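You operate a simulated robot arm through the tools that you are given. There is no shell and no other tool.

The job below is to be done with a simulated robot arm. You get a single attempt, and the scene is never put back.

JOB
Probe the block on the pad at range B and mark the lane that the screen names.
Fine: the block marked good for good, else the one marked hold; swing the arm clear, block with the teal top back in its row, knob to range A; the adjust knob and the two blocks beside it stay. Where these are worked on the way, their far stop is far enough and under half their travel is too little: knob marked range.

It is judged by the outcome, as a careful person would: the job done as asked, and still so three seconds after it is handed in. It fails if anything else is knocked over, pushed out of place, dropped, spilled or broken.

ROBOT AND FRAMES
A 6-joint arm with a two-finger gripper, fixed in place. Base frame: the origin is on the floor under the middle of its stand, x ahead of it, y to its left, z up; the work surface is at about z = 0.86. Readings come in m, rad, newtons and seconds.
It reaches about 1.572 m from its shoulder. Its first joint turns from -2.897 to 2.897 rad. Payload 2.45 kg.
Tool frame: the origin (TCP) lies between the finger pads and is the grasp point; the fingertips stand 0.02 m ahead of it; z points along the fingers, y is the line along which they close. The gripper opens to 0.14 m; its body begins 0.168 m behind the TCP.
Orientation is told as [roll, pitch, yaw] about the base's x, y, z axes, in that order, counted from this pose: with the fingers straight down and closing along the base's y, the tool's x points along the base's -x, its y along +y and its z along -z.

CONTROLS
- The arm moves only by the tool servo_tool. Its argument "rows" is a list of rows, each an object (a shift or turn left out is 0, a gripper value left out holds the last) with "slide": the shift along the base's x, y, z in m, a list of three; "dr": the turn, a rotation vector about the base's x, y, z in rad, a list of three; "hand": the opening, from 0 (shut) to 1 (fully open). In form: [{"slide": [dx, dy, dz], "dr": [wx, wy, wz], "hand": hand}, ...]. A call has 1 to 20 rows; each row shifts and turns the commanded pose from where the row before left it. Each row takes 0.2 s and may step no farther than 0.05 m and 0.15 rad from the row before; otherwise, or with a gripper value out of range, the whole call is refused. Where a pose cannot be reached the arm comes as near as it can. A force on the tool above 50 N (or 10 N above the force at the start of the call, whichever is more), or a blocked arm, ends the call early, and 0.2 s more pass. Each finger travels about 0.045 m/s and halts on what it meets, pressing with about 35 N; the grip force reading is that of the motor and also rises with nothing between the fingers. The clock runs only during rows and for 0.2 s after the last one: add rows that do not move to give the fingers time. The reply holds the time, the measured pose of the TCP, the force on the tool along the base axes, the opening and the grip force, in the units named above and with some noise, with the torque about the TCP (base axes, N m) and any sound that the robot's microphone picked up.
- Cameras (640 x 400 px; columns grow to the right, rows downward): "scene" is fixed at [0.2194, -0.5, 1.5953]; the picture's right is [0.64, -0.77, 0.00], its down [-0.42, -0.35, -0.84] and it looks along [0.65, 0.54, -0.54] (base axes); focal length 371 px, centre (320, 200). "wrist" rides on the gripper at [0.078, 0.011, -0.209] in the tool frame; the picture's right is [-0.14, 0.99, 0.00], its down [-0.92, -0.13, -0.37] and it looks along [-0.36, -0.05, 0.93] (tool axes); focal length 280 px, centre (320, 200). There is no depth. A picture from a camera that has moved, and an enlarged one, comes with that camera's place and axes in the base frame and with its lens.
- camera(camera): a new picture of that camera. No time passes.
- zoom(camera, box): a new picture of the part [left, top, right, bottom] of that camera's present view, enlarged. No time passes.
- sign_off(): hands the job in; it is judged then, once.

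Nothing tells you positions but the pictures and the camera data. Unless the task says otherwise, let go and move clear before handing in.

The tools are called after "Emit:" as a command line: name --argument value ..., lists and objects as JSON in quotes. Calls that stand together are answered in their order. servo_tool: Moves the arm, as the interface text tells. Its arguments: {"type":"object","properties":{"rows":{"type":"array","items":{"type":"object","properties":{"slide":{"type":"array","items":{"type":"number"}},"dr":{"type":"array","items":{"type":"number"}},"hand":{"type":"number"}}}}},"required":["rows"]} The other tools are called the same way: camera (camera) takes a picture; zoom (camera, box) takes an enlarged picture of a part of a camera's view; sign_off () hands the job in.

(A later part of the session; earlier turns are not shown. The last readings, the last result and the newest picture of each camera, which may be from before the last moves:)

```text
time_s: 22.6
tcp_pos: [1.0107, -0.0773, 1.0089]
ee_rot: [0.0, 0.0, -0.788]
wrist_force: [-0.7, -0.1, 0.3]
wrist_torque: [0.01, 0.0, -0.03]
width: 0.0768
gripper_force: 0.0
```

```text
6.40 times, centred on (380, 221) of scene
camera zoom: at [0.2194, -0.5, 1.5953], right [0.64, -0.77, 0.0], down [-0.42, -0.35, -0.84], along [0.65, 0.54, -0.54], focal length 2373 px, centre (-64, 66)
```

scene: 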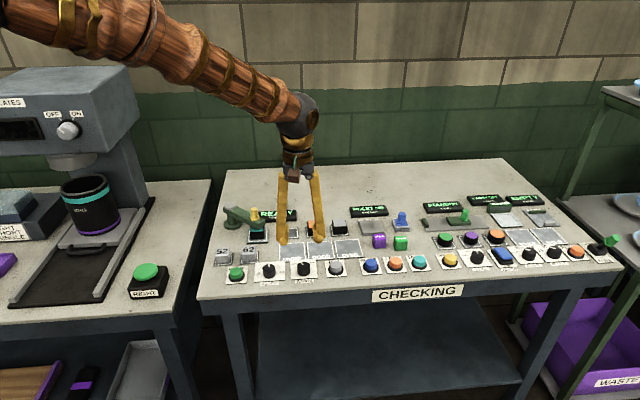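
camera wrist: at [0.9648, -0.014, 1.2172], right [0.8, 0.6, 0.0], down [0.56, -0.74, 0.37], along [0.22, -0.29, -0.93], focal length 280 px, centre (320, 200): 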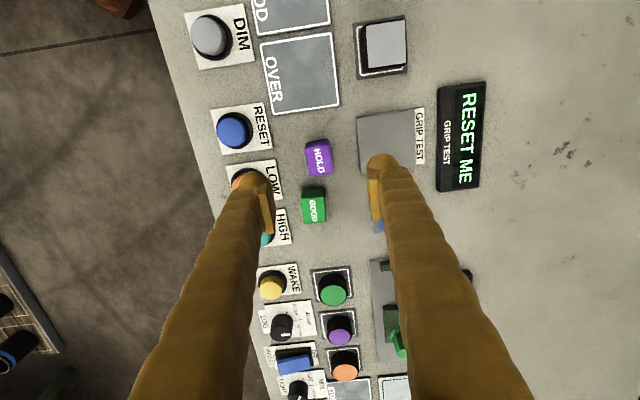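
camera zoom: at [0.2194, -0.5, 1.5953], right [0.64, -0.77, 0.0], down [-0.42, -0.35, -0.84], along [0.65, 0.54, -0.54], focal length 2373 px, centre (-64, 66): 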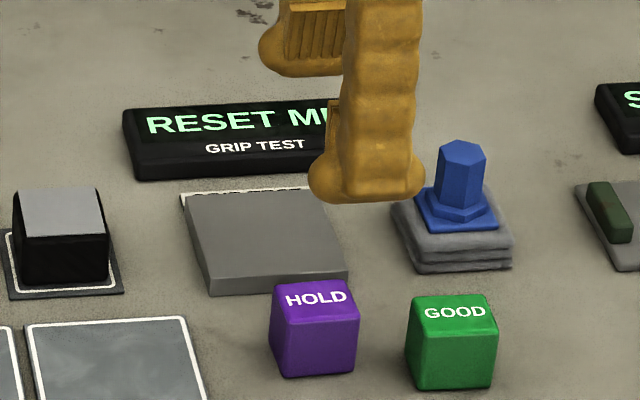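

The cube sits dead centre under the tool and only needs a small yaw correction. I'll narrow the fingers so they clear the grip-test slab, lower, and then check before closing.

Emit:
servo_tool --rows '[{"dr": [0, 0, 0.05], "hand": 0.37}, {"slide": [0, 0, -0.02]}, {"slide": [0, 0, -0.03]}, {"slide": [0, 0, -0.03]}, {"slide": [0, 0, -0.02]}, {"slide": [0, 0, -0.01]}, {}]'

Emit:
zoom --camera "wrist" --box '[240, 110, 400, 210]'

Emit:
zoom --camera "scene" --box '[330, 200, 430, 262]'

```text
time_s: 24.2
tcp_pos: [1.0121, -0.0777, 0.8988]
ee_rot: [0.0, 0.0, -0.736]
wrist_force: [1.5, 0.1, 0.5]
wrist_torque: [-0.03, -0.03, 0.01]
width: 0.0518
gripper_force: 0.0
```

```text
4.00 times, centred on (320, 160) of wrist
camera zoom: at [0.9611, -0.0164, 1.1074], right [0.77, 0.64, 0.0], down [0.6, -0.71, 0.37], along [0.24, -0.28, -0.93], focal length 1122 px, centre (320, 360)
```

zoom: 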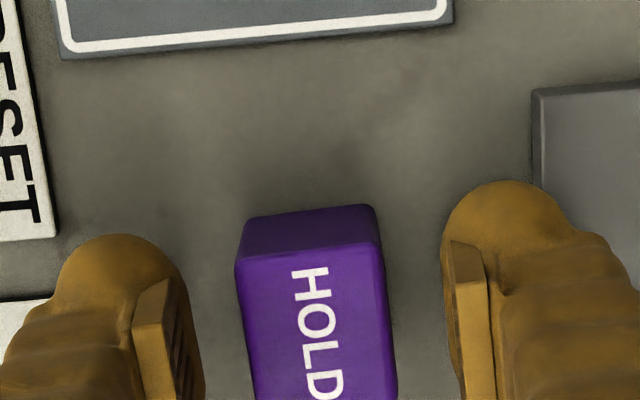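

```text
6.40 times, centred on (380, 231) of scene
camera zoom: at [0.2194, -0.5, 1.5953], right [0.64, -0.77, 0.0], down [-0.42, -0.35, -0.84], along [0.65, 0.54, -0.54], focal length 2373 px, centre (-64, 2)
```

zoom: 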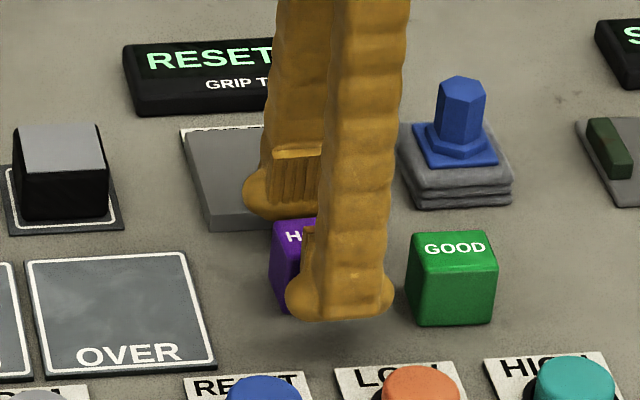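

Emit:
servo_tool --rows '[{"hand": 0.0}, {}, {}, {}]'

Emit:
zoom --camera "wrist" --box '[240, 130, 400, 230]'

```text
time_s: 25.2
tcp_pos: [1.0111, -0.077, 0.8986]
ee_rot: [0.0, 0.001, -0.736]
wrist_force: [0.5, -0.4, -0.1]
wrist_torque: [-0.02, 0.0, 0.01]
width: 0.0284
gripper_force: 34.8
```

```text
4.00 times, centred on (320, 180) of wrist
camera zoom: at [0.9611, -0.0164, 1.1074], right [0.77, 0.64, 0.0], down [0.6, -0.71, 0.37], along [0.24, -0.28, -0.93], focal length 1122 px, centre (320, 280)
```

zoom: 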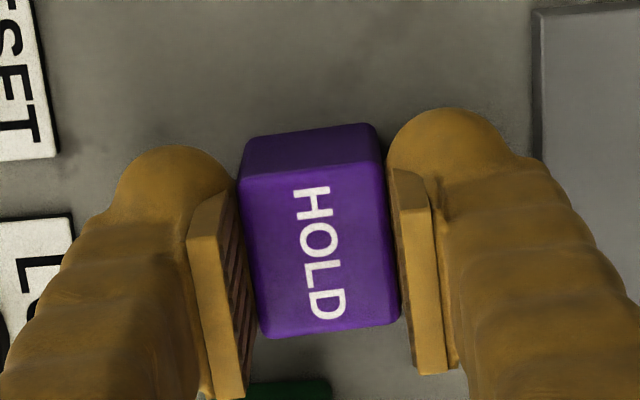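

Gripped at 28 mm. I'll lift it and carry it over to the OVER lane.

Emit:
servo_tool --rows '[{"slide": [0, 0, 0.02]}, {"slide": [0, 0, 0.04]}, {"slide": [-0.0243, 0.0193, 0.01]}, {"slide": [-0.0243, 0.0193, 0]}, {"slide": [-0.0244, 0.0194, 0]}, {}]'

Emit:
camera --camera "wrist"

Emit:
zoom --camera "scene" --box '[290, 190, 430, 277]'

```text
time_s: 26.6
tcp_pos: [0.9381, -0.0195, 0.9694]
ee_rot: [0.002, 0.001, -0.735]
wrist_force: [0.2, -0.5, -1.1]
wrist_torque: [0.0, 0.01, -0.02]
width: 0.0279
gripper_force: 35.3
```

```text
taken
camera wrist: at [0.888, 0.0403, 1.1777], right [0.77, 0.64, 0.0], down [0.6, -0.71, 0.37], along [0.24, -0.28, -0.93], focal length 280 px, centre (320, 200)
```

wrist: 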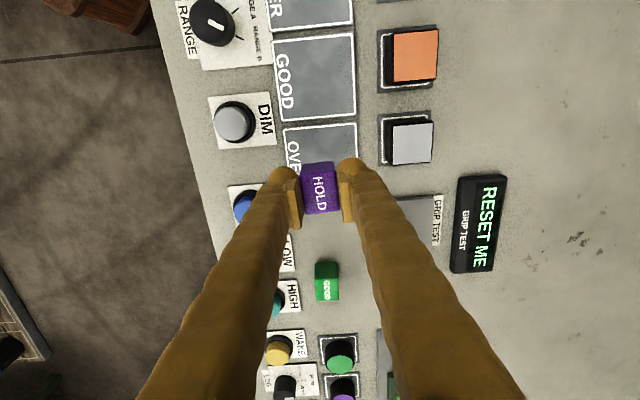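

```text
4.57 times, centred on (360, 234) of scene
camera zoom: at [0.2194, -0.5, 1.5953], right [0.64, -0.77, 0.0], down [-0.42, -0.35, -0.84], along [0.65, 0.54, -0.54], focal length 1695 px, centre (137, 47)
```

zoom: 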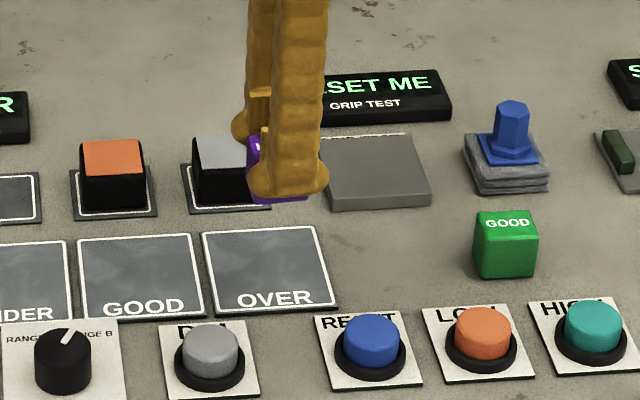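

Hanging over the lane centre as expected. I'll lower it gently onto the lane.

Emit:
servo_tool --rows '[{"slide": [0.002, 0.001, -0.03]}, {"slide": [0, 0, -0.025]}, {"slide": [0, 0, -0.006]}, {"slide": [0, 0, -0.003]}, {}]'

Emit:
zoom --camera "scene" --box '[300, 210, 400, 272]'

Emit:
camera --camera "wrist"

```text
time_s: 27.8
tcp_pos: [0.9403, -0.0191, 0.9046]
ee_rot: [-0.001, 0.0, -0.736]
wrist_force: [0.7, 0.5, 0.4]
wrist_torque: [-0.01, 0.01, -0.01]
width: 0.0282
gripper_force: 34.8
```

```text
6.40 times, centred on (350, 241) of scene
camera zoom: at [0.2194, -0.5, 1.5953], right [0.64, -0.77, 0.0], down [-0.42, -0.35, -0.84], along [0.65, 0.54, -0.54], focal length 2373 px, centre (128, -62)
```

zoom: 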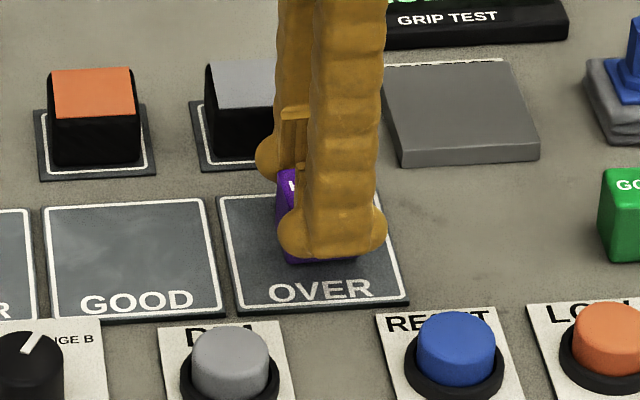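

```text
taken
camera wrist: at [0.8905, 0.0421, 1.1129], right [0.77, 0.64, 0.0], down [0.6, -0.71, 0.37], along [0.24, -0.28, -0.93], focal length 280 px, centre (320, 200)
```

wrist: 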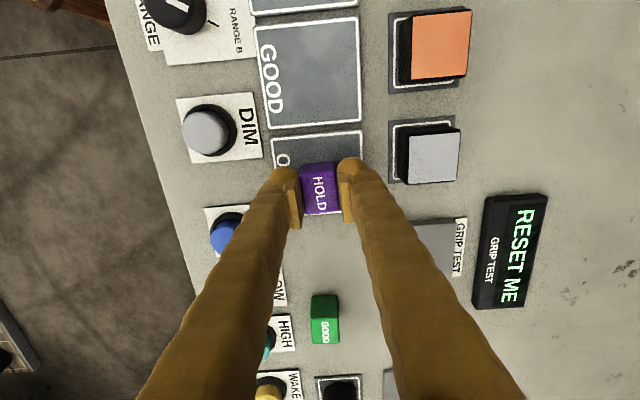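

Emit:
servo_tool --rows '[{"slide": [0, 0, -0.0015]}, {"slide": [0, 0, -0.0015]}, {}]'

```text
time_s: 28.6
tcp_pos: [0.9406, -0.0187, 0.903]
ee_rot: [-0.001, 0.001, -0.736]
wrist_force: [-1.8, 0.4, 13.1]
wrist_torque: [0.05, 0.09, 0.04]
width: 0.0283
gripper_force: 35.7
```

The cube is down on the lane (13 N upward). I'll open just enough to let go and lift away.

Emit:
servo_tool --rows '[{"slide": [0, 0, 0.001], "hand": 0.36}, {}, {}, {"slide": [0, 0, 0.03]}, {"slide": [0, 0, 0.04]}, {"slide": [0, 0, 0.04]}, {}]'

Emit:
camera --camera "wrist"

Emit:
zoom --camera "scene" --box '[210, 190, 410, 315]'

```text
time_s: 30.2
tcp_pos: [0.9419, -0.0194, 1.0145]
ee_rot: [0.0, -0.001, -0.735]
wrist_force: [1.1, 0.4, -0.9]
wrist_torque: [-0.04, -0.01, 0.02]
width: 0.0503
gripper_force: 0.1
```

```text
taken
camera wrist: at [0.8915, 0.0411, 1.2227], right [0.77, 0.64, 0.0], down [0.6, -0.71, 0.37], along [0.24, -0.28, -0.93], focal length 280 px, centre (320, 200)
```

wrist: 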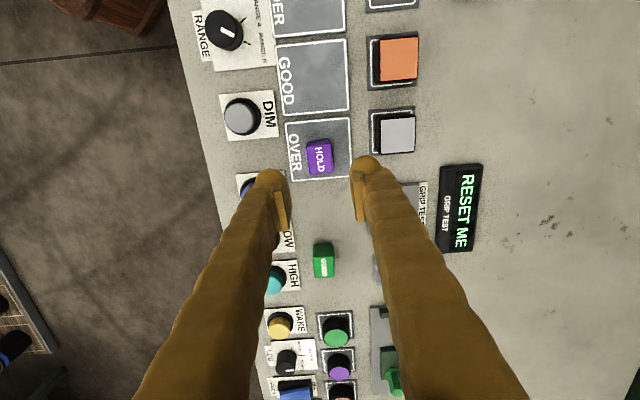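

```text
3.20 times, centred on (310, 252) of scene
camera zoom: at [0.2194, -0.5, 1.5953], right [0.64, -0.77, 0.0], down [-0.42, -0.35, -0.84], along [0.65, 0.54, -0.54], focal length 1187 px, centre (352, 32)
```

zoom: 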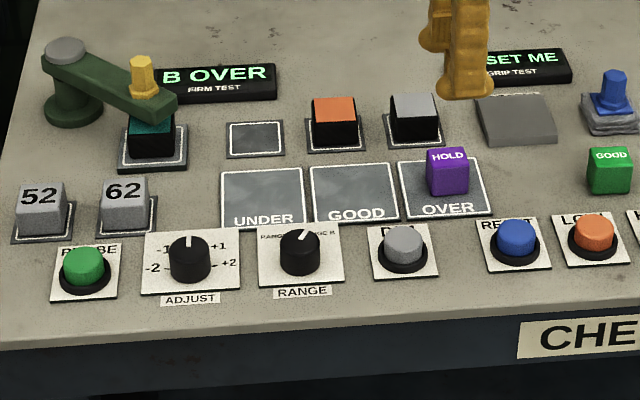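

HOLD is standing inside the OVER lane. Next is the swing arm: I'll move above its yellow handle and look closely.

Emit:
servo_tool --rows '[{"slide": [-0.0213, 0.0356, 0.0122]}, {"slide": [-0.0213, 0.0356, 0.0122]}, {"slide": [-0.0213, 0.0356, 0.0122]}, {"slide": [-0.0213, 0.0356, 0.0122]}, {"slide": [-0.0213, 0.0356, 0.0122]}, {"slide": [-0.0213, 0.0356, 0.0122]}, {"slide": [-0.0213, 0.0356, 0.0122]}, {}]'

Emit:
camera --camera "wrist"

Emit:
zoom --camera "wrist" --box '[240, 100, 440, 225]'

Emit:
zoom --camera "scene" --box '[200, 180, 320, 255]'

```text
time_s: 32.0
tcp_pos: [0.7905, 0.2347, 1.1009]
ee_rot: [0.002, 0.001, -0.736]
wrist_force: [0.5, -0.2, 0.2]
wrist_torque: [0.03, 0.02, -0.03]
width: 0.0505
gripper_force: 0.0
```

```text
taken
camera wrist: at [0.7405, 0.2937, 1.3091], right [0.77, 0.64, 0.0], down [0.6, -0.71, 0.37], along [0.24, -0.28, -0.93], focal length 280 px, centre (320, 200)
```

wrist: 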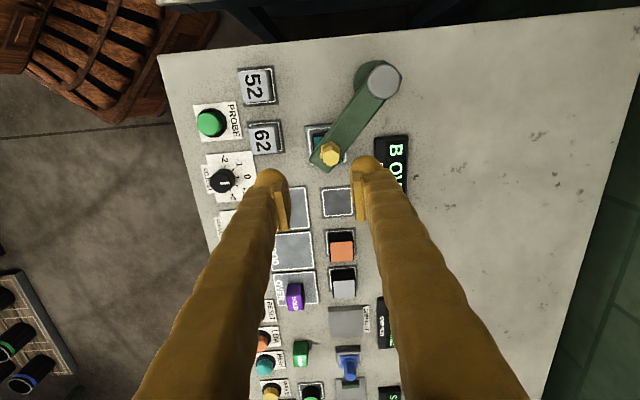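

```text
3.20 times, centred on (340, 162) of wrist
camera zoom: at [0.7405, 0.2937, 1.3091], right [0.77, 0.64, 0.0], down [0.6, -0.71, 0.37], along [0.24, -0.28, -0.93], focal length 897 px, centre (256, 320)
```

zoom: 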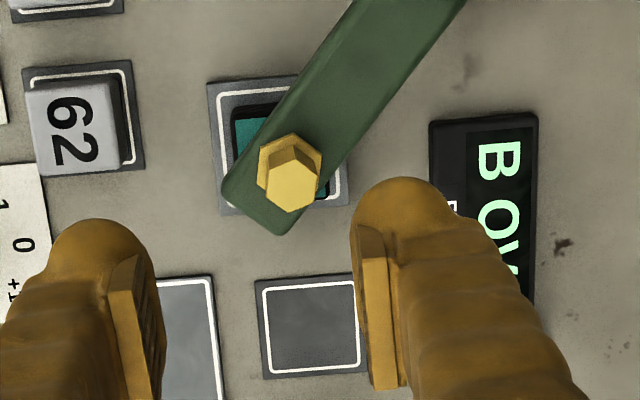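

```text
5.33 times, centred on (260, 218) of scene
camera zoom: at [0.2194, -0.5, 1.5953], right [0.64, -0.77, 0.0], down [-0.42, -0.35, -0.84], along [0.65, 0.54, -0.54], focal length 1978 px, centre (640, 107)
```

zoom: 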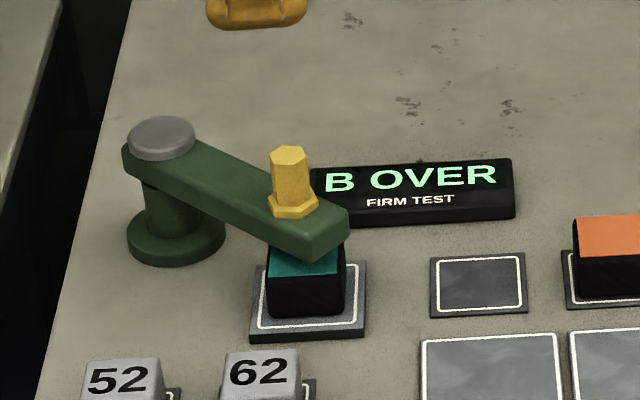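

Emit:
zoom --camera "wrist" --box '[300, 130, 364, 170]'

Emit:
zoom --camera "scene" --box '[226, 198, 274, 228]'

```text
10.00 times, centred on (332, 150) of wrist
camera zoom: at [0.7405, 0.2937, 1.3091], right [0.77, 0.64, 0.0], down [0.6, -0.71, 0.37], along [0.24, -0.28, -0.93], focal length 2804 px, centre (200, 700)
```

zoom: 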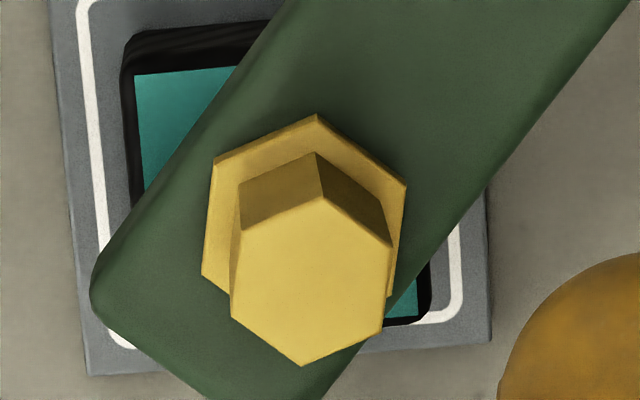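

```text
13.33 times, centred on (250, 213) of scene
camera zoom: at [0.2194, -0.5, 1.5953], right [0.64, -0.77, 0.0], down [-0.42, -0.35, -0.84], along [0.65, 0.54, -0.54], focal length 4944 px, centre (1253, 27)
```

zoom: 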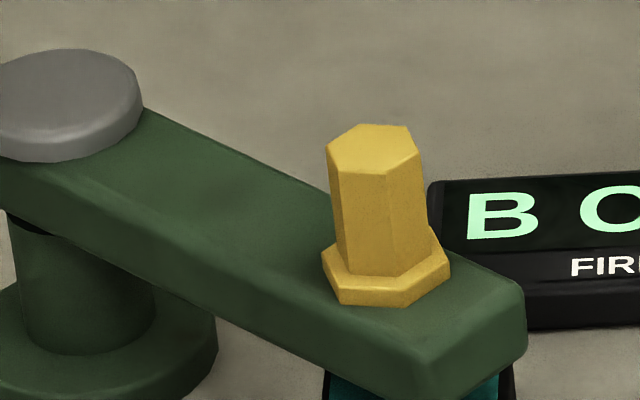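

The handle is a 19 mm hex post at about (0.802, 0.241), top near z 0.968, with flats matching a tool yaw of about -0.95. I'll align to it and come down part way to check.

Emit:
servo_tool --rows '[{"slide": [0.0057, 0.003, -0.02], "dr": [0, 0, -0.11]}, {"slide": [0.0058, 0.0033, -0.03], "dr": [0, 0, -0.11]}, {"slide": [0, 0, -0.04]}, {}]'

Emit:
zoom --camera "wrist" --box '[240, 120, 400, 220]'

Emit:
zoom --camera "scene" --box '[200, 180, 300, 242]'

```text
time_s: 33.0
tcp_pos: [0.803, 0.2374, 1.0061]
ee_rot: [0.0, 0.0, -0.957]
wrist_force: [-0.4, -0.3, -0.2]
wrist_torque: [0.02, -0.02, 0.0]
width: 0.0506
gripper_force: 0.1
```

```text
4.00 times, centred on (320, 170) of wrist
camera zoom: at [0.7662, 0.3078, 1.2151], right [0.89, 0.46, 0.0], down [0.43, -0.83, 0.37], along [0.17, -0.33, -0.93], focal length 1122 px, centre (320, 320)
```

zoom: 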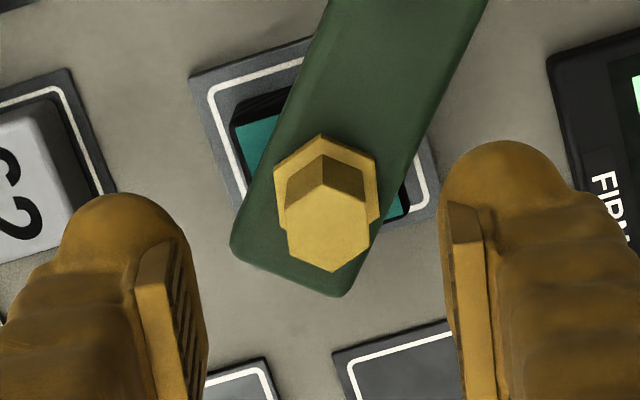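

```text
6.40 times, centred on (250, 211) of scene
camera zoom: at [0.2194, -0.5, 1.5953], right [0.64, -0.77, 0.0], down [-0.42, -0.35, -0.84], along [0.65, 0.54, -0.54], focal length 2373 px, centre (768, 130)
```

zoom: 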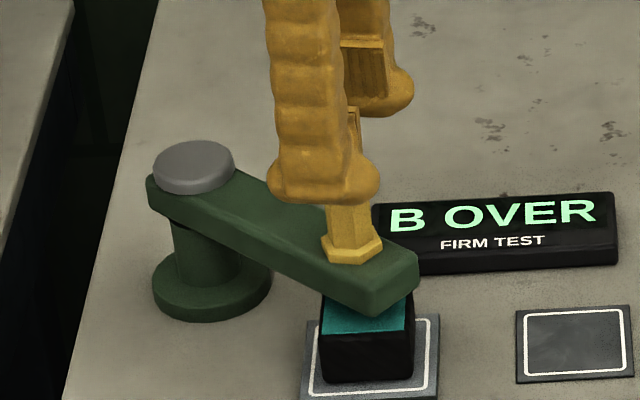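

Nearly centred; a 3–4 mm shift in y will do. Lowering onto the handle and gripping.

Emit:
servo_tool --rows '[{"slide": [0.0004, 0.0034, -0.02]}, {"slide": [0, 0, -0.02]}, {"slide": [0, 0, -0.006]}, {}, {"hand": 0.0}, {}, {}, {}]'

Emit:
zoom --camera "wrist" --box '[240, 130, 400, 230]'

Emit:
zoom --camera "scene" --box '[200, 180, 300, 242]'

```text
time_s: 34.8
tcp_pos: [0.8031, 0.2411, 0.9611]
ee_rot: [-0.001, -0.001, -0.956]
wrist_force: [-6.7, -6.7, -1.4]
wrist_torque: [-0.09, 0.04, -0.23]
width: 0.0203
gripper_force: 44.4
```

```text
4.00 times, centred on (320, 180) of wrist
camera zoom: at [0.7667, 0.3112, 1.1697], right [0.89, 0.46, 0.0], down [0.43, -0.83, 0.37], along [0.17, -0.33, -0.93], focal length 1122 px, centre (320, 280)
```

zoom: 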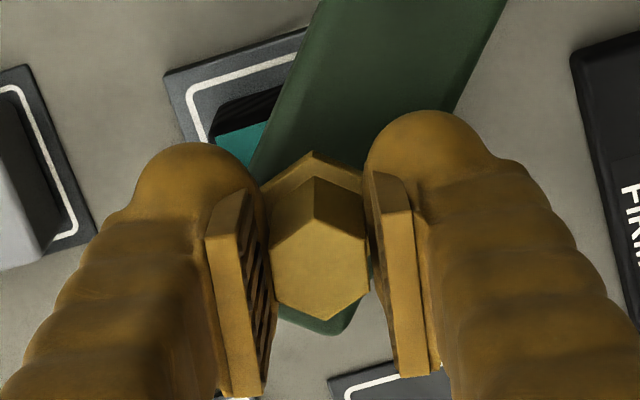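

```text
6.40 times, centred on (250, 211) of scene
camera zoom: at [0.2194, -0.5, 1.5953], right [0.64, -0.77, 0.0], down [-0.42, -0.35, -0.84], along [0.65, 0.54, -0.54], focal length 2373 px, centre (768, 130)
```

zoom: 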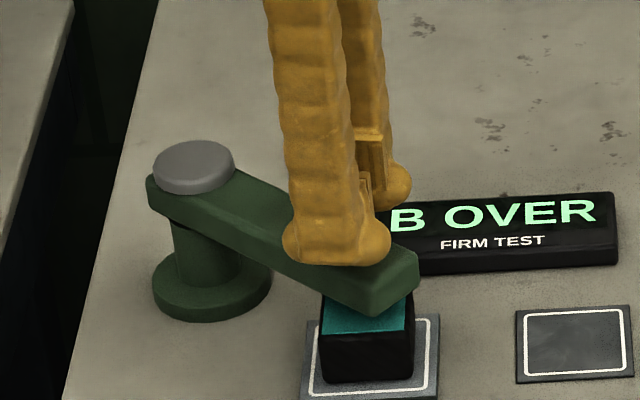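

Gripped. I'll swing the arm counter-clockwise toward the back, in small steps along its arc, watching the forces.

Emit:
servo_tool --rows '[{"slide": [0.0104, 0.0015, 0], "dr": [0, 0, 0.1]}, {"slide": [0.0102, 0.0026, 0], "dr": [0, 0, 0.1]}]'

Emit:
zoom --camera "scene" --box '[200, 180, 300, 242]'

```text
time_s: 35.1
tcp_pos: [0.8025, 0.2408, 0.9618]
ee_rot: [-0.008, 0.006, -0.907]
wrist_force: [-16.6, -3.2, 11.6]
wrist_torque: [0.03, 0.21, -0.16]
width: 0.0205
gripper_force: 44.9
stopped in row 1: the force on the tool passed its limit at 70 N (the readings are from after the stop); the commanded pose is now the measured one
```

```text
6.40 times, centred on (250, 211) of scene
camera zoom: at [0.2194, -0.5, 1.5953], right [0.64, -0.77, 0.0], down [-0.42, -0.35, -0.84], along [0.65, 0.54, -0.54], focal length 2373 px, centre (768, 130)
```

zoom: 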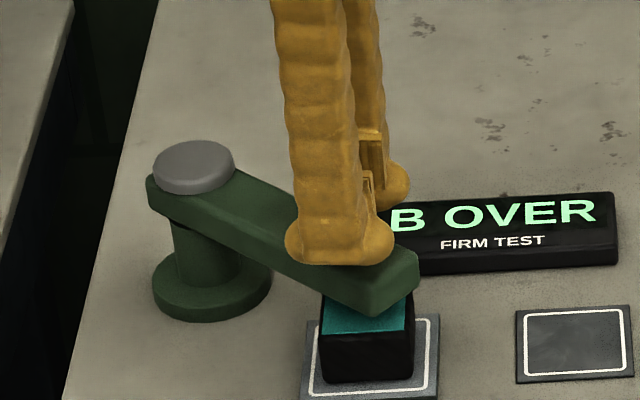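

Counter-clockwise is against its stop, so it must swing the other way. I'll test a small clockwise step.

Emit:
servo_tool --rows '[{"slide": [-0.005, -0.0004, 0], "dr": [0, 0, -0.05]}, {"slide": [-0.005, -0.0003, 0], "dr": [0, 0, -0.05]}]'

Emit:
zoom --camera "scene" --box '[200, 180, 300, 242]'

```text
time_s: 35.8
tcp_pos: [0.7936, 0.2401, 0.9629]
ee_rot: [-0.009, 0.004, -1.004]
wrist_force: [3.9, -2.8, 11.9]
wrist_torque: [-0.13, -0.14, -0.25]
width: 0.0202
gripper_force: 44.8
```

```text
6.40 times, centred on (250, 211) of scene
camera zoom: at [0.2194, -0.5, 1.5953], right [0.64, -0.77, 0.0], down [-0.42, -0.35, -0.84], along [0.65, 0.54, -0.54], focal length 2373 px, centre (768, 130)
```

zoom: 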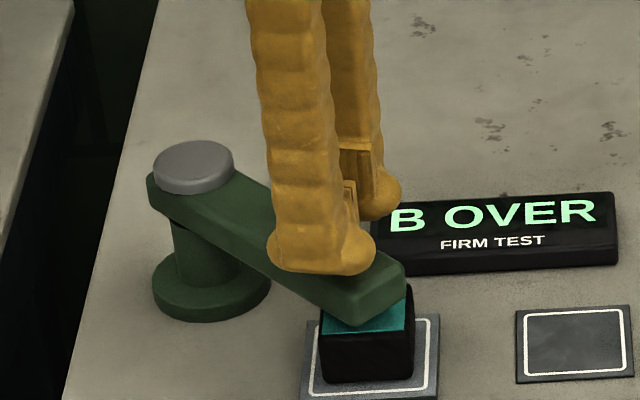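

It moves freely clockwise. To have enough wrist turn for the whole swing, I'll release, lift, and re-grip the hex from another pair of flats.

Emit:
servo_tool --rows '[{"hand": 0.36}, {}, {}, {"slide": [0, 0, 0.025]}, {"slide": [0, 0, 0.025]}, {"dr": [0.009, -0.004, 0]}, {"dr": [0, 0, 0.149]}, {"dr": [0, 0, 0.149]}, {"dr": [0, 0, 0.149]}, {"dr": [0, 0, 0.149]}, {"dr": [0, 0, 0.149]}, {"dr": [0, 0, 0.149]}, {"dr": [0, 0, 0.149]}, {"dr": [0, 0, 0.149]}, {"dr": [0, 0, 0.149]}, {"dr": [0, 0, 0.149]}, {"dr": [0, 0, 0.149]}, {"dr": [0, 0, 0.149]}, {"dr": [0, 0, 0.149]}, {"dr": [0, 0, 0.149]}]'

Emit:
zoom --camera "wrist" --box '[240, 120, 400, 220]'

Emit:
zoom --camera "scene" --box '[200, 180, 300, 242]'

```text
time_s: 40.0
tcp_pos: [0.7919, 0.2394, 1.011]
ee_rot: [0.0, 0.01, 1.085]
wrist_force: [-0.2, -0.6, 0.4]
wrist_torque: [-0.01, 0.0, -0.02]
width: 0.0508
gripper_force: 0.1
```

```text
4.00 times, centred on (320, 170) of wrist
camera zoom: at [0.7484, 0.1781, 1.2201], right [-0.81, 0.58, 0.0], down [0.55, 0.76, 0.36], along [0.21, 0.29, -0.93], focal length 1122 px, centre (320, 320)
```

zoom: 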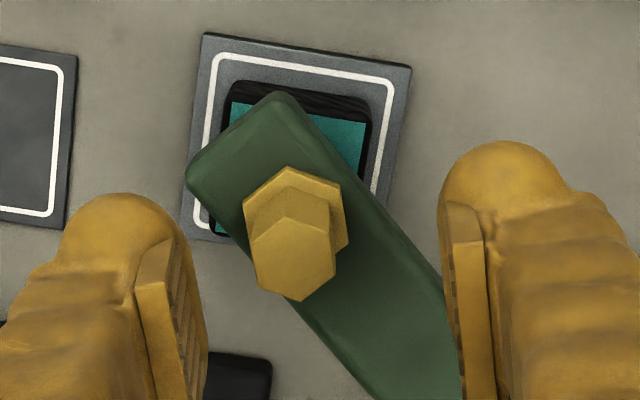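

```text
6.40 times, centred on (250, 211) of scene
camera zoom: at [0.2194, -0.5, 1.5953], right [0.64, -0.77, 0.0], down [-0.42, -0.35, -0.84], along [0.65, 0.54, -0.54], focal length 2373 px, centre (768, 130)
```

zoom: 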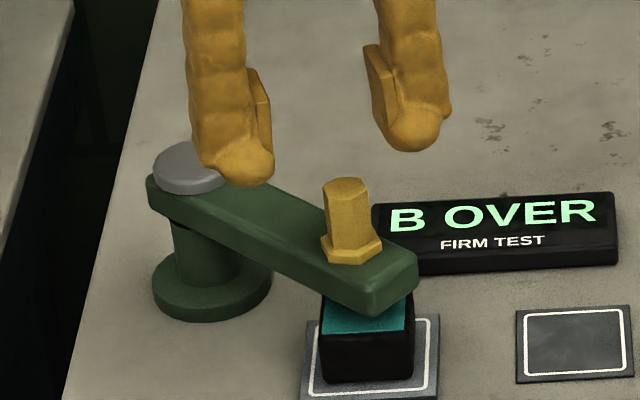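

The arm sprang back to its original spot when released, so it has a return or snap action. I'll cage the handle loosely with the fingers tangential to the arc, so the radius is free. First I'll turn the tool further.

Emit:
servo_tool --rows '[{"slide": [0.0045, 0.0005, 0], "dr": [0.0088, -0.0047, 0.1]}, {"slide": [0.0045, 0.0005, 0], "dr": [0, 0, 0.14]}, {"dr": [0, 0, 0.14]}, {"dr": [0, 0, 0.1]}, {}]'

Emit:
zoom --camera "wrist" --box '[240, 120, 400, 220]'

Emit:
camera --camera "scene"

```text
time_s: 41.1
tcp_pos: [0.8039, 0.241, 1.0106]
ee_rot: [-0.002, 0.0, 1.564]
wrist_force: [0.6, -0.3, -0.2]
wrist_torque: [-0.01, 0.0, 0.02]
width: 0.0503
gripper_force: 0.1
```

```text
4.00 times, centred on (320, 170) of wrist
camera zoom: at [0.791, 0.163, 1.2189], right [-0.99, 0.14, 0.0], down [0.13, 0.92, 0.37], along [0.05, 0.36, -0.93], focal length 1122 px, centre (320, 320)
```

zoom: 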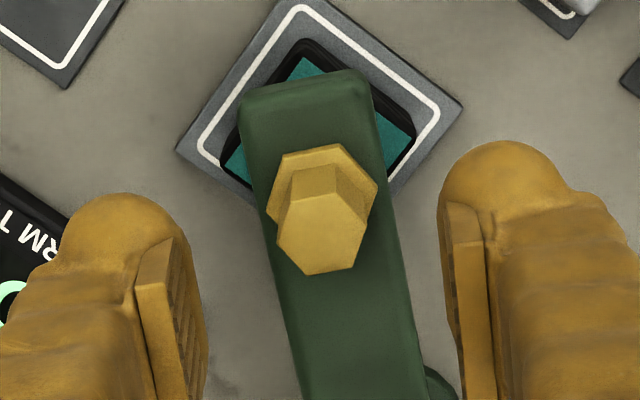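

```text
taken
```

scene: 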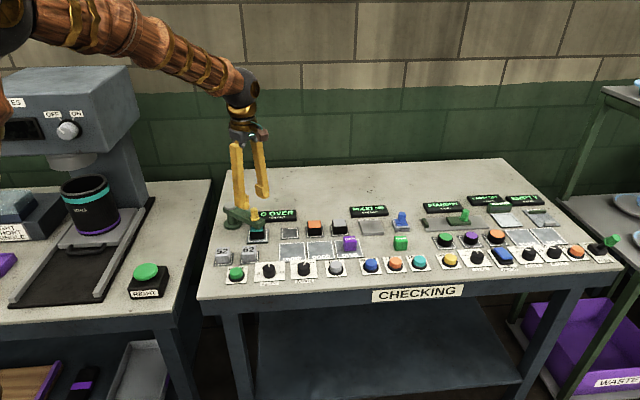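

Centred on the handle with the fingers tangential. I'll lower, narrow the cage, and start the clockwise swing.

Emit:
servo_tool --rows '[{"slide": [0, 0, -0.02]}, {"slide": [0, 0, -0.02]}, {"slide": [0, 0, -0.01], "hand": 0.24}, {}, {}, {"slide": [-0.0105, -0.0004, 0], "dr": [0, 0, -0.1]}, {"slide": [-0.0105, 0.0006, 0], "dr": [0, 0, -0.1]}, {"slide": [-0.0104, 0.0017, 0], "dr": [0, 0, -0.1]}, {"slide": [-0.0102, 0.0027, 0], "dr": [0, 0, -0.1]}]'

Emit:
zoom --camera "wrist" --box '[240, 120, 400, 220]'

Emit:
zoom --camera "scene" --box '[200, 180, 300, 242]'

```text
time_s: 43.1
tcp_pos: [0.7623, 0.2464, 0.9612]
ee_rot: [0.0, 0.0, 1.16]
wrist_force: [0.1, 0.8, 0.0]
wrist_torque: [0.03, 0.0, -0.01]
width: 0.0337
gripper_force: 0.2
```

```text
4.00 times, centred on (320, 170) of wrist
camera zoom: at [0.7202, 0.1791, 1.1689], right [-0.85, 0.52, 0.0], down [0.48, 0.79, 0.37], along [0.19, 0.31, -0.93], focal length 1122 px, centre (320, 320)
```

zoom: 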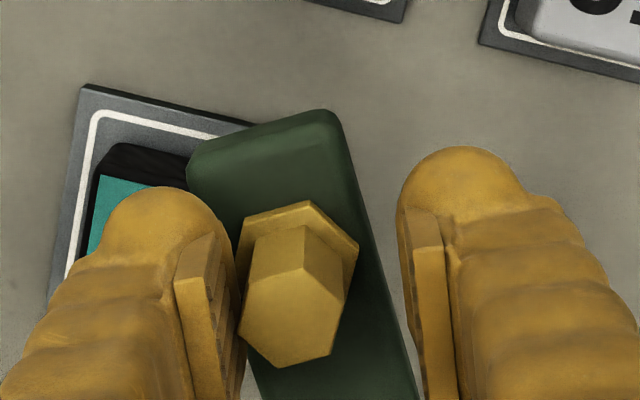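

```text
6.40 times, centred on (250, 211) of scene
camera zoom: at [0.2194, -0.5, 1.5953], right [0.64, -0.77, 0.0], down [-0.42, -0.35, -0.84], along [0.65, 0.54, -0.54], focal length 2373 px, centre (768, 130)
```

zoom: 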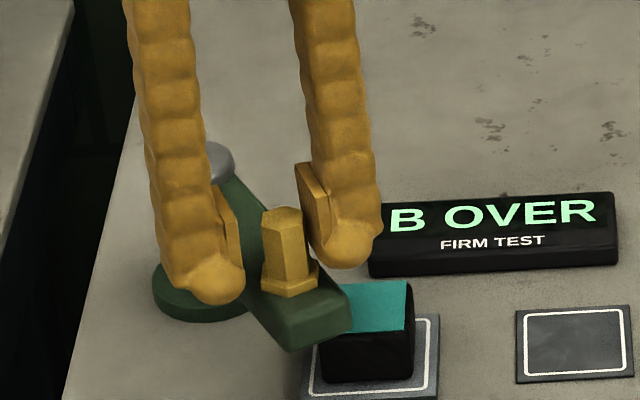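

The arm follows with almost no force and the teal block hasn't moved. I'll continue the swing.

Emit:
servo_tool --rows '[{"slide": [-0.0098, 0.0037, 0], "dr": [0, 0, -0.1]}, {"slide": [-0.0094, 0.0047, 0], "dr": [0, 0, -0.1]}, {"slide": [-0.0089, 0.0056, 0], "dr": [0, 0, -0.1]}, {"slide": [-0.0083, 0.0064, 0], "dr": [0, 0, -0.1]}, {"slide": [-0.0076, 0.0072, 0], "dr": [0, 0, -0.1]}, {"slide": [-0.0069, 0.008, 0], "dr": [0, 0, -0.1]}]'

Emit:
zoom --camera "wrist" --box '[240, 120, 400, 220]'

Emit:
zoom --camera "scene" --box '[190, 180, 310, 255]'

```text
time_s: 44.5
tcp_pos: [0.7104, 0.2818, 0.9615]
ee_rot: [-0.003, 0.0, 0.561]
wrist_force: [0.0, -0.8, -0.2]
wrist_torque: [-0.02, 0.0, 0.0]
width: 0.0339
gripper_force: 0.1
```

```text
4.00 times, centred on (320, 170) of wrist
camera zoom: at [0.6391, 0.2503, 1.1691], right [-0.41, 0.91, 0.0], down [0.85, 0.38, 0.37], along [0.34, 0.15, -0.93], focal length 1122 px, centre (320, 320)
```

zoom: 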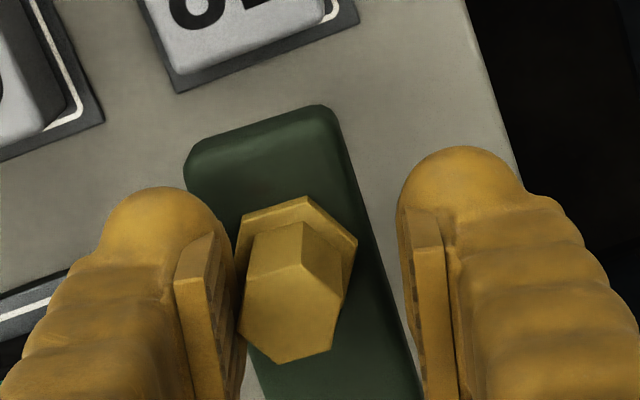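

```text
5.33 times, centred on (250, 218) of scene
camera zoom: at [0.2194, -0.5, 1.5953], right [0.64, -0.77, 0.0], down [-0.42, -0.35, -0.84], along [0.65, 0.54, -0.54], focal length 1978 px, centre (693, 107)
```

zoom: 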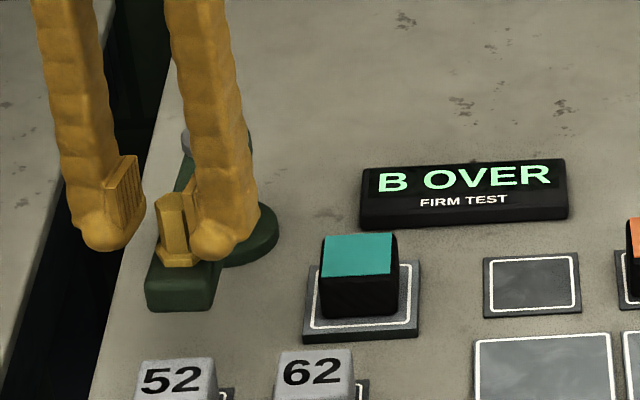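

Emit:
servo_tool --rows '[{"slide": [-0.0061, 0.0086, 0], "dr": [0, 0, -0.1]}, {"slide": [-0.0052, 0.0092, 0], "dr": [0, 0, -0.1]}, {"slide": [-0.0042, 0.0096, 0], "dr": [0, 0, -0.1]}, {"slide": [-0.0032, 0.01, 0], "dr": [0, 0, -0.1]}]'

Emit:
zoom --camera "wrist" --box '[240, 120, 400, 220]'

Emit:
camera --camera "scene"

```text
time_s: 45.5
tcp_pos: [0.6924, 0.318, 0.9607]
ee_rot: [-0.003, 0.0, 0.16]
wrist_force: [9.2, -16.2, 2.2]
wrist_torque: [-0.18, -0.13, 0.08]
width: 0.045
gripper_force: 8.8
```

```text
4.00 times, centred on (320, 170) of wrist
camera zoom: at [0.6128, 0.3172, 1.1686], right [-0.02, 1.0, 0.0], down [0.93, 0.02, 0.37], along [0.37, 0.01, -0.93], focal length 1122 px, centre (320, 320)
```

zoom: 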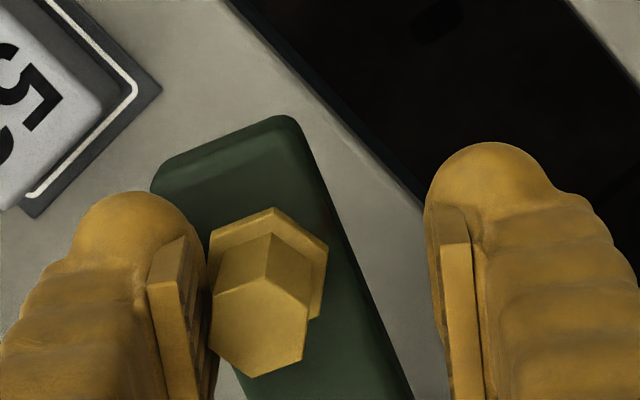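

```text
taken
```

scene: 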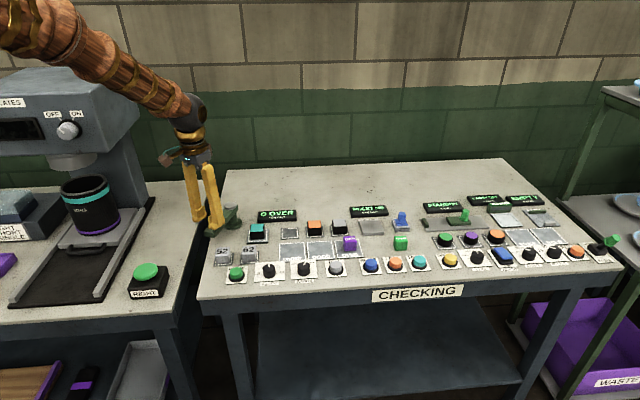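

The arm has reached its far stop (the finger is being pushed open). I'll back off slightly, open and lift, then check the arm stays clear.

Emit:
servo_tool --rows '[{"slide": [0.002, -0.006, 0], "dr": [0, 0, 0.05], "hand": 0.36}, {"slide": [0.001, -0.003, 0]}, {}, {"slide": [0, 0, 0.03]}, {"slide": [0, 0, 0.04]}, {"slide": [0, 0, 0.04]}, {}]'

Emit:
camera --camera "wrist"

Emit:
zoom --camera "scene" --box '[190, 180, 310, 255]'

```text
time_s: 47.1
tcp_pos: [0.6927, 0.3076, 1.0717]
ee_rot: [-0.001, -0.001, 0.211]
wrist_force: [0.3, 0.6, -0.1]
wrist_torque: [0.02, 0.04, 0.0]
width: 0.0504
gripper_force: 0.1
```

```text
taken
camera wrist: at [0.6143, 0.3026, 1.2799], right [-0.07, 1.0, 0.0], down [0.93, 0.07, 0.37], along [0.37, 0.03, -0.93], focal length 280 px, centre (320, 200)
```

wrist: 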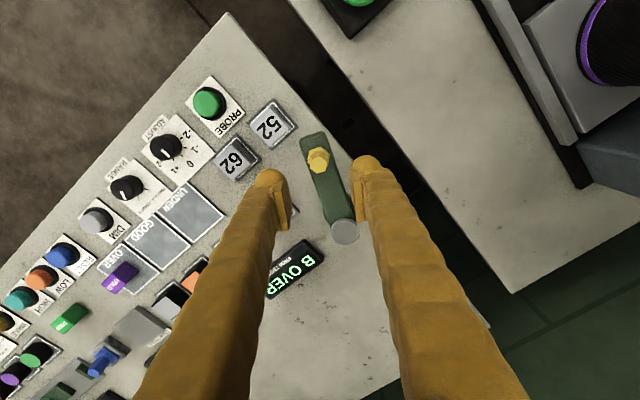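

```text
5.33 times, centred on (250, 218) of scene
camera zoom: at [0.2194, -0.5, 1.5953], right [0.64, -0.77, 0.0], down [-0.42, -0.35, -0.84], along [0.65, 0.54, -0.54], focal length 1978 px, centre (693, 107)
```

zoom: 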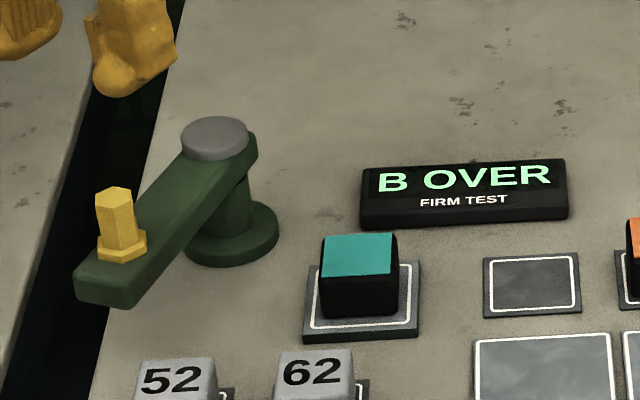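

The arm stays clear at its left stop, and the teal block is exposed on the pad. I'll move over the block with the fingers front-to-back.

Emit:
servo_tool --rows '[{"slide": [0.0159, -0.01, 0], "dr": [0, 0, -0.1424], "hand": 0.5}, {"slide": [0.0159, -0.01, 0], "dr": [0, 0, -0.1424]}, {"slide": [0.0159, -0.01, 0], "dr": [0, 0, -0.1424]}, {"slide": [0.0159, -0.01, 0], "dr": [0, 0, -0.1424]}, {"slide": [0.0159, -0.01, -0.01], "dr": [0, 0, -0.1424]}, {"slide": [0.0159, -0.01, -0.01], "dr": [0, 0, -0.1424]}, {"slide": [0.0159, -0.01, -0.01], "dr": [0, 0, -0.1424]}, {}]'

Emit:
camera --camera "wrist"

Emit:
zoom --camera "wrist" --box '[240, 100, 400, 200]'

Emit:
zoom --camera "scene" --box '[190, 180, 310, 255]'

```text
time_s: 49.0
tcp_pos: [0.8059, 0.2407, 1.0416]
ee_rot: [-0.002, 0.0, -0.788]
wrist_force: [0.9, 0.3, -0.3]
wrist_torque: [-0.02, -0.01, -0.01]
width: 0.07
gripper_force: 0.2
```

```text
taken
camera wrist: at [0.7581, 0.3043, 1.2508], right [0.8, 0.6, 0.0], down [0.56, -0.74, 0.37], along [0.22, -0.3, -0.93], focal length 280 px, centre (320, 200)
```

wrist: 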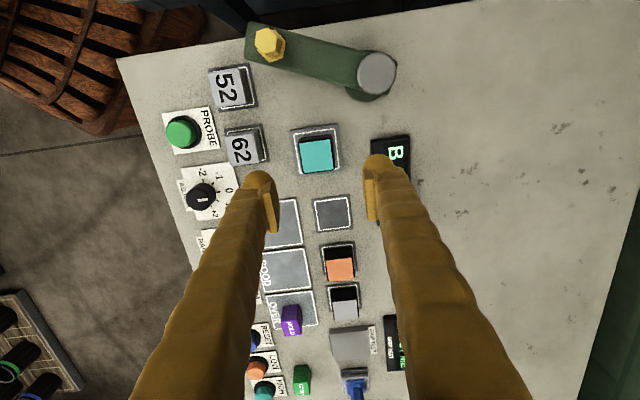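

```text
4.00 times, centred on (320, 150) of wrist
camera zoom: at [0.7581, 0.3043, 1.2508], right [0.8, 0.6, 0.0], down [0.56, -0.74, 0.37], along [0.22, -0.3, -0.93], focal length 1122 px, centre (320, 400)
```

zoom: 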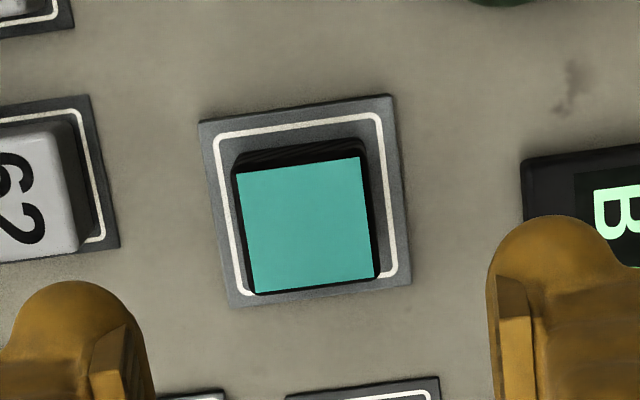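

```text
5.33 times, centred on (250, 218) of scene
camera zoom: at [0.2194, -0.5, 1.5953], right [0.64, -0.77, 0.0], down [-0.42, -0.35, -0.84], along [0.65, 0.54, -0.54], focal length 1978 px, centre (693, 107)
```

zoom: 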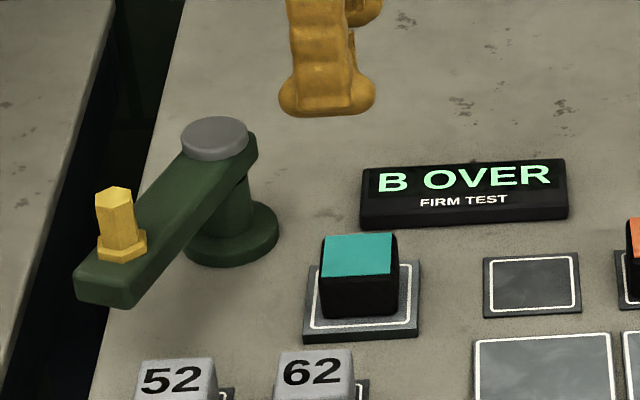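

The teal block is about 41 mm wide with its top near z 0.904, centred near (0.802, 0.2385). Lowering around it.

Emit:
servo_tool --rows '[{"slide": [-0.004, -0.0022, -0.03], "hand": 0.43}, {"slide": [0, 0, -0.04]}, {"slide": [0, 0, -0.035]}, {"slide": [0, 0, -0.025]}, {"slide": [0, 0, -0.015]}, {}]'

Emit:
zoom --camera "wrist" --box '[240, 110, 400, 210]'

Emit:
zoom --camera "scene" --box '[210, 190, 310, 252]'

```text
time_s: 50.4
tcp_pos: [0.8022, 0.2388, 0.8945]
ee_rot: [-0.003, 0.0, -0.785]
wrist_force: [-0.3, 0.1, -0.4]
wrist_torque: [0.05, 0.0, 0.04]
width: 0.0603
gripper_force: 0.1
```

```text
4.00 times, centred on (320, 160) of wrist
camera zoom: at [0.7544, 0.3013, 1.1039], right [0.8, 0.6, 0.0], down [0.56, -0.74, 0.37], along [0.22, -0.29, -0.93], focal length 1122 px, centre (320, 360)
```

zoom: 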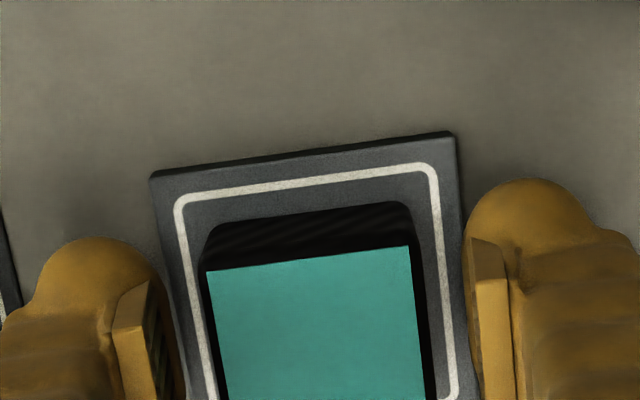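

```text
6.40 times, centred on (260, 221) of scene
camera zoom: at [0.2194, -0.5, 1.5953], right [0.64, -0.77, 0.0], down [-0.42, -0.35, -0.84], along [0.65, 0.54, -0.54], focal length 2373 px, centre (704, 66)
```

zoom: 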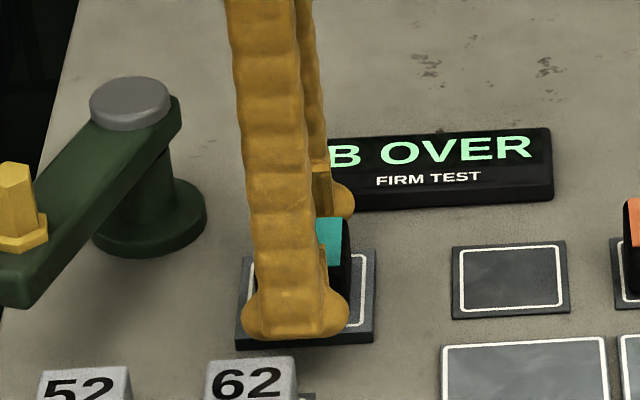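

Both fingers clear the block on either side. Closing on it.

Emit:
servo_tool --rows '[{"hand": 0.0}, {}, {}, {}]'

Emit:
zoom --camera "wrist" --box '[240, 130, 400, 230]'

```text
time_s: 51.4
tcp_pos: [0.8032, 0.2375, 0.897]
ee_rot: [-0.003, 0.0, -0.786]
wrist_force: [0.3, 1.0, 1.1]
wrist_torque: [0.02, 0.01, 0.0]
width: 0.0425
gripper_force: 35.1
```

```text
4.00 times, centred on (320, 180) of wrist
camera zoom: at [0.7544, 0.3012, 1.1039], right [0.8, 0.6, 0.0], down [0.56, -0.74, 0.37], along [0.22, -0.29, -0.93], focal length 1122 px, centre (320, 280)
```

zoom: 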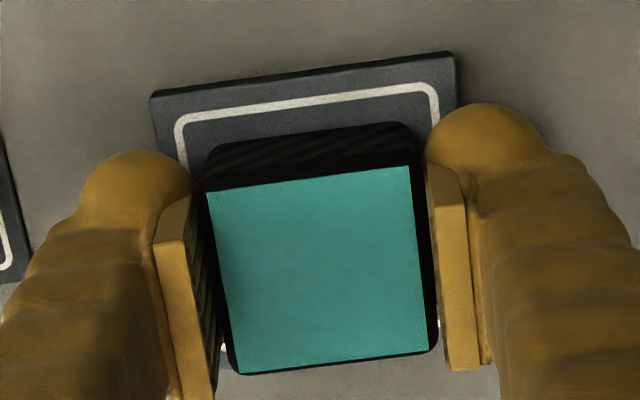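

Gripped at 42 mm. Lifting and carrying it toward the empty pad of its row.

Emit:
servo_tool --rows '[{"slide": [0, 0, 0.02]}, {"slide": [0, 0, 0.04]}, {"slide": [0, 0, 0.02]}, {"slide": [0.025, -0.0225, 0]}, {"slide": [0.025, -0.0225, 0]}, {"slide": [0.025, -0.0225, 0]}, {}]'

Emit:
camera --camera "wrist"

Emit:
zoom --camera "wrist" --box '[220, 90, 420, 215]'

Emit:
zoom --camera "scene" --box '[210, 190, 370, 290]'

```text
time_s: 53.0
tcp_pos: [0.8785, 0.1693, 0.9741]
ee_rot: [-0.001, 0.0, -0.786]
wrist_force: [-0.1, -0.8, -1.0]
wrist_torque: [-0.03, 0.0, 0.0]
width: 0.0423
gripper_force: 35.0
```

```text
taken
camera wrist: at [0.8306, 0.2331, 1.1832], right [0.8, 0.6, 0.0], down [0.56, -0.74, 0.37], along [0.22, -0.3, -0.93], focal length 280 px, centre (320, 200)
```

wrist: 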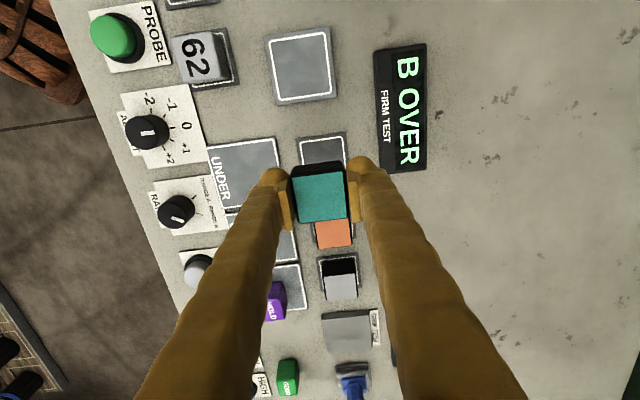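

```text
3.20 times, centred on (320, 152) of wrist
camera zoom: at [0.8306, 0.2331, 1.1832], right [0.8, 0.6, 0.0], down [0.56, -0.74, 0.37], along [0.22, -0.3, -0.93], focal length 897 px, centre (320, 352)
```

zoom: 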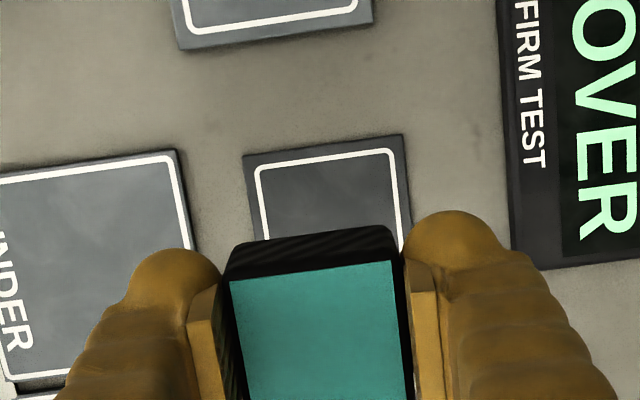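

```text
4.00 times, centred on (290, 240) of scene
camera zoom: at [0.2194, -0.5, 1.5953], right [0.64, -0.77, 0.0], down [-0.42, -0.35, -0.84], along [0.65, 0.54, -0.54], focal length 1483 px, centre (440, 40)
```

zoom: 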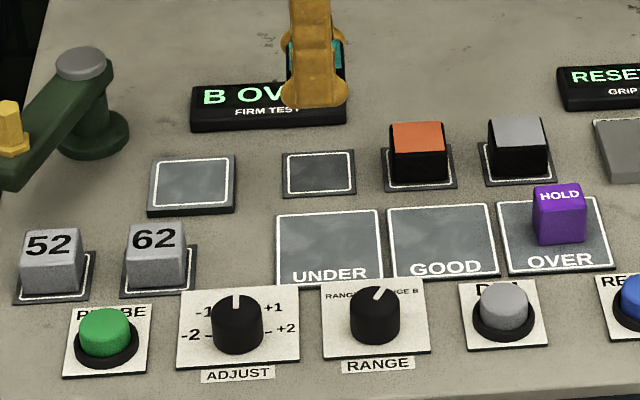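

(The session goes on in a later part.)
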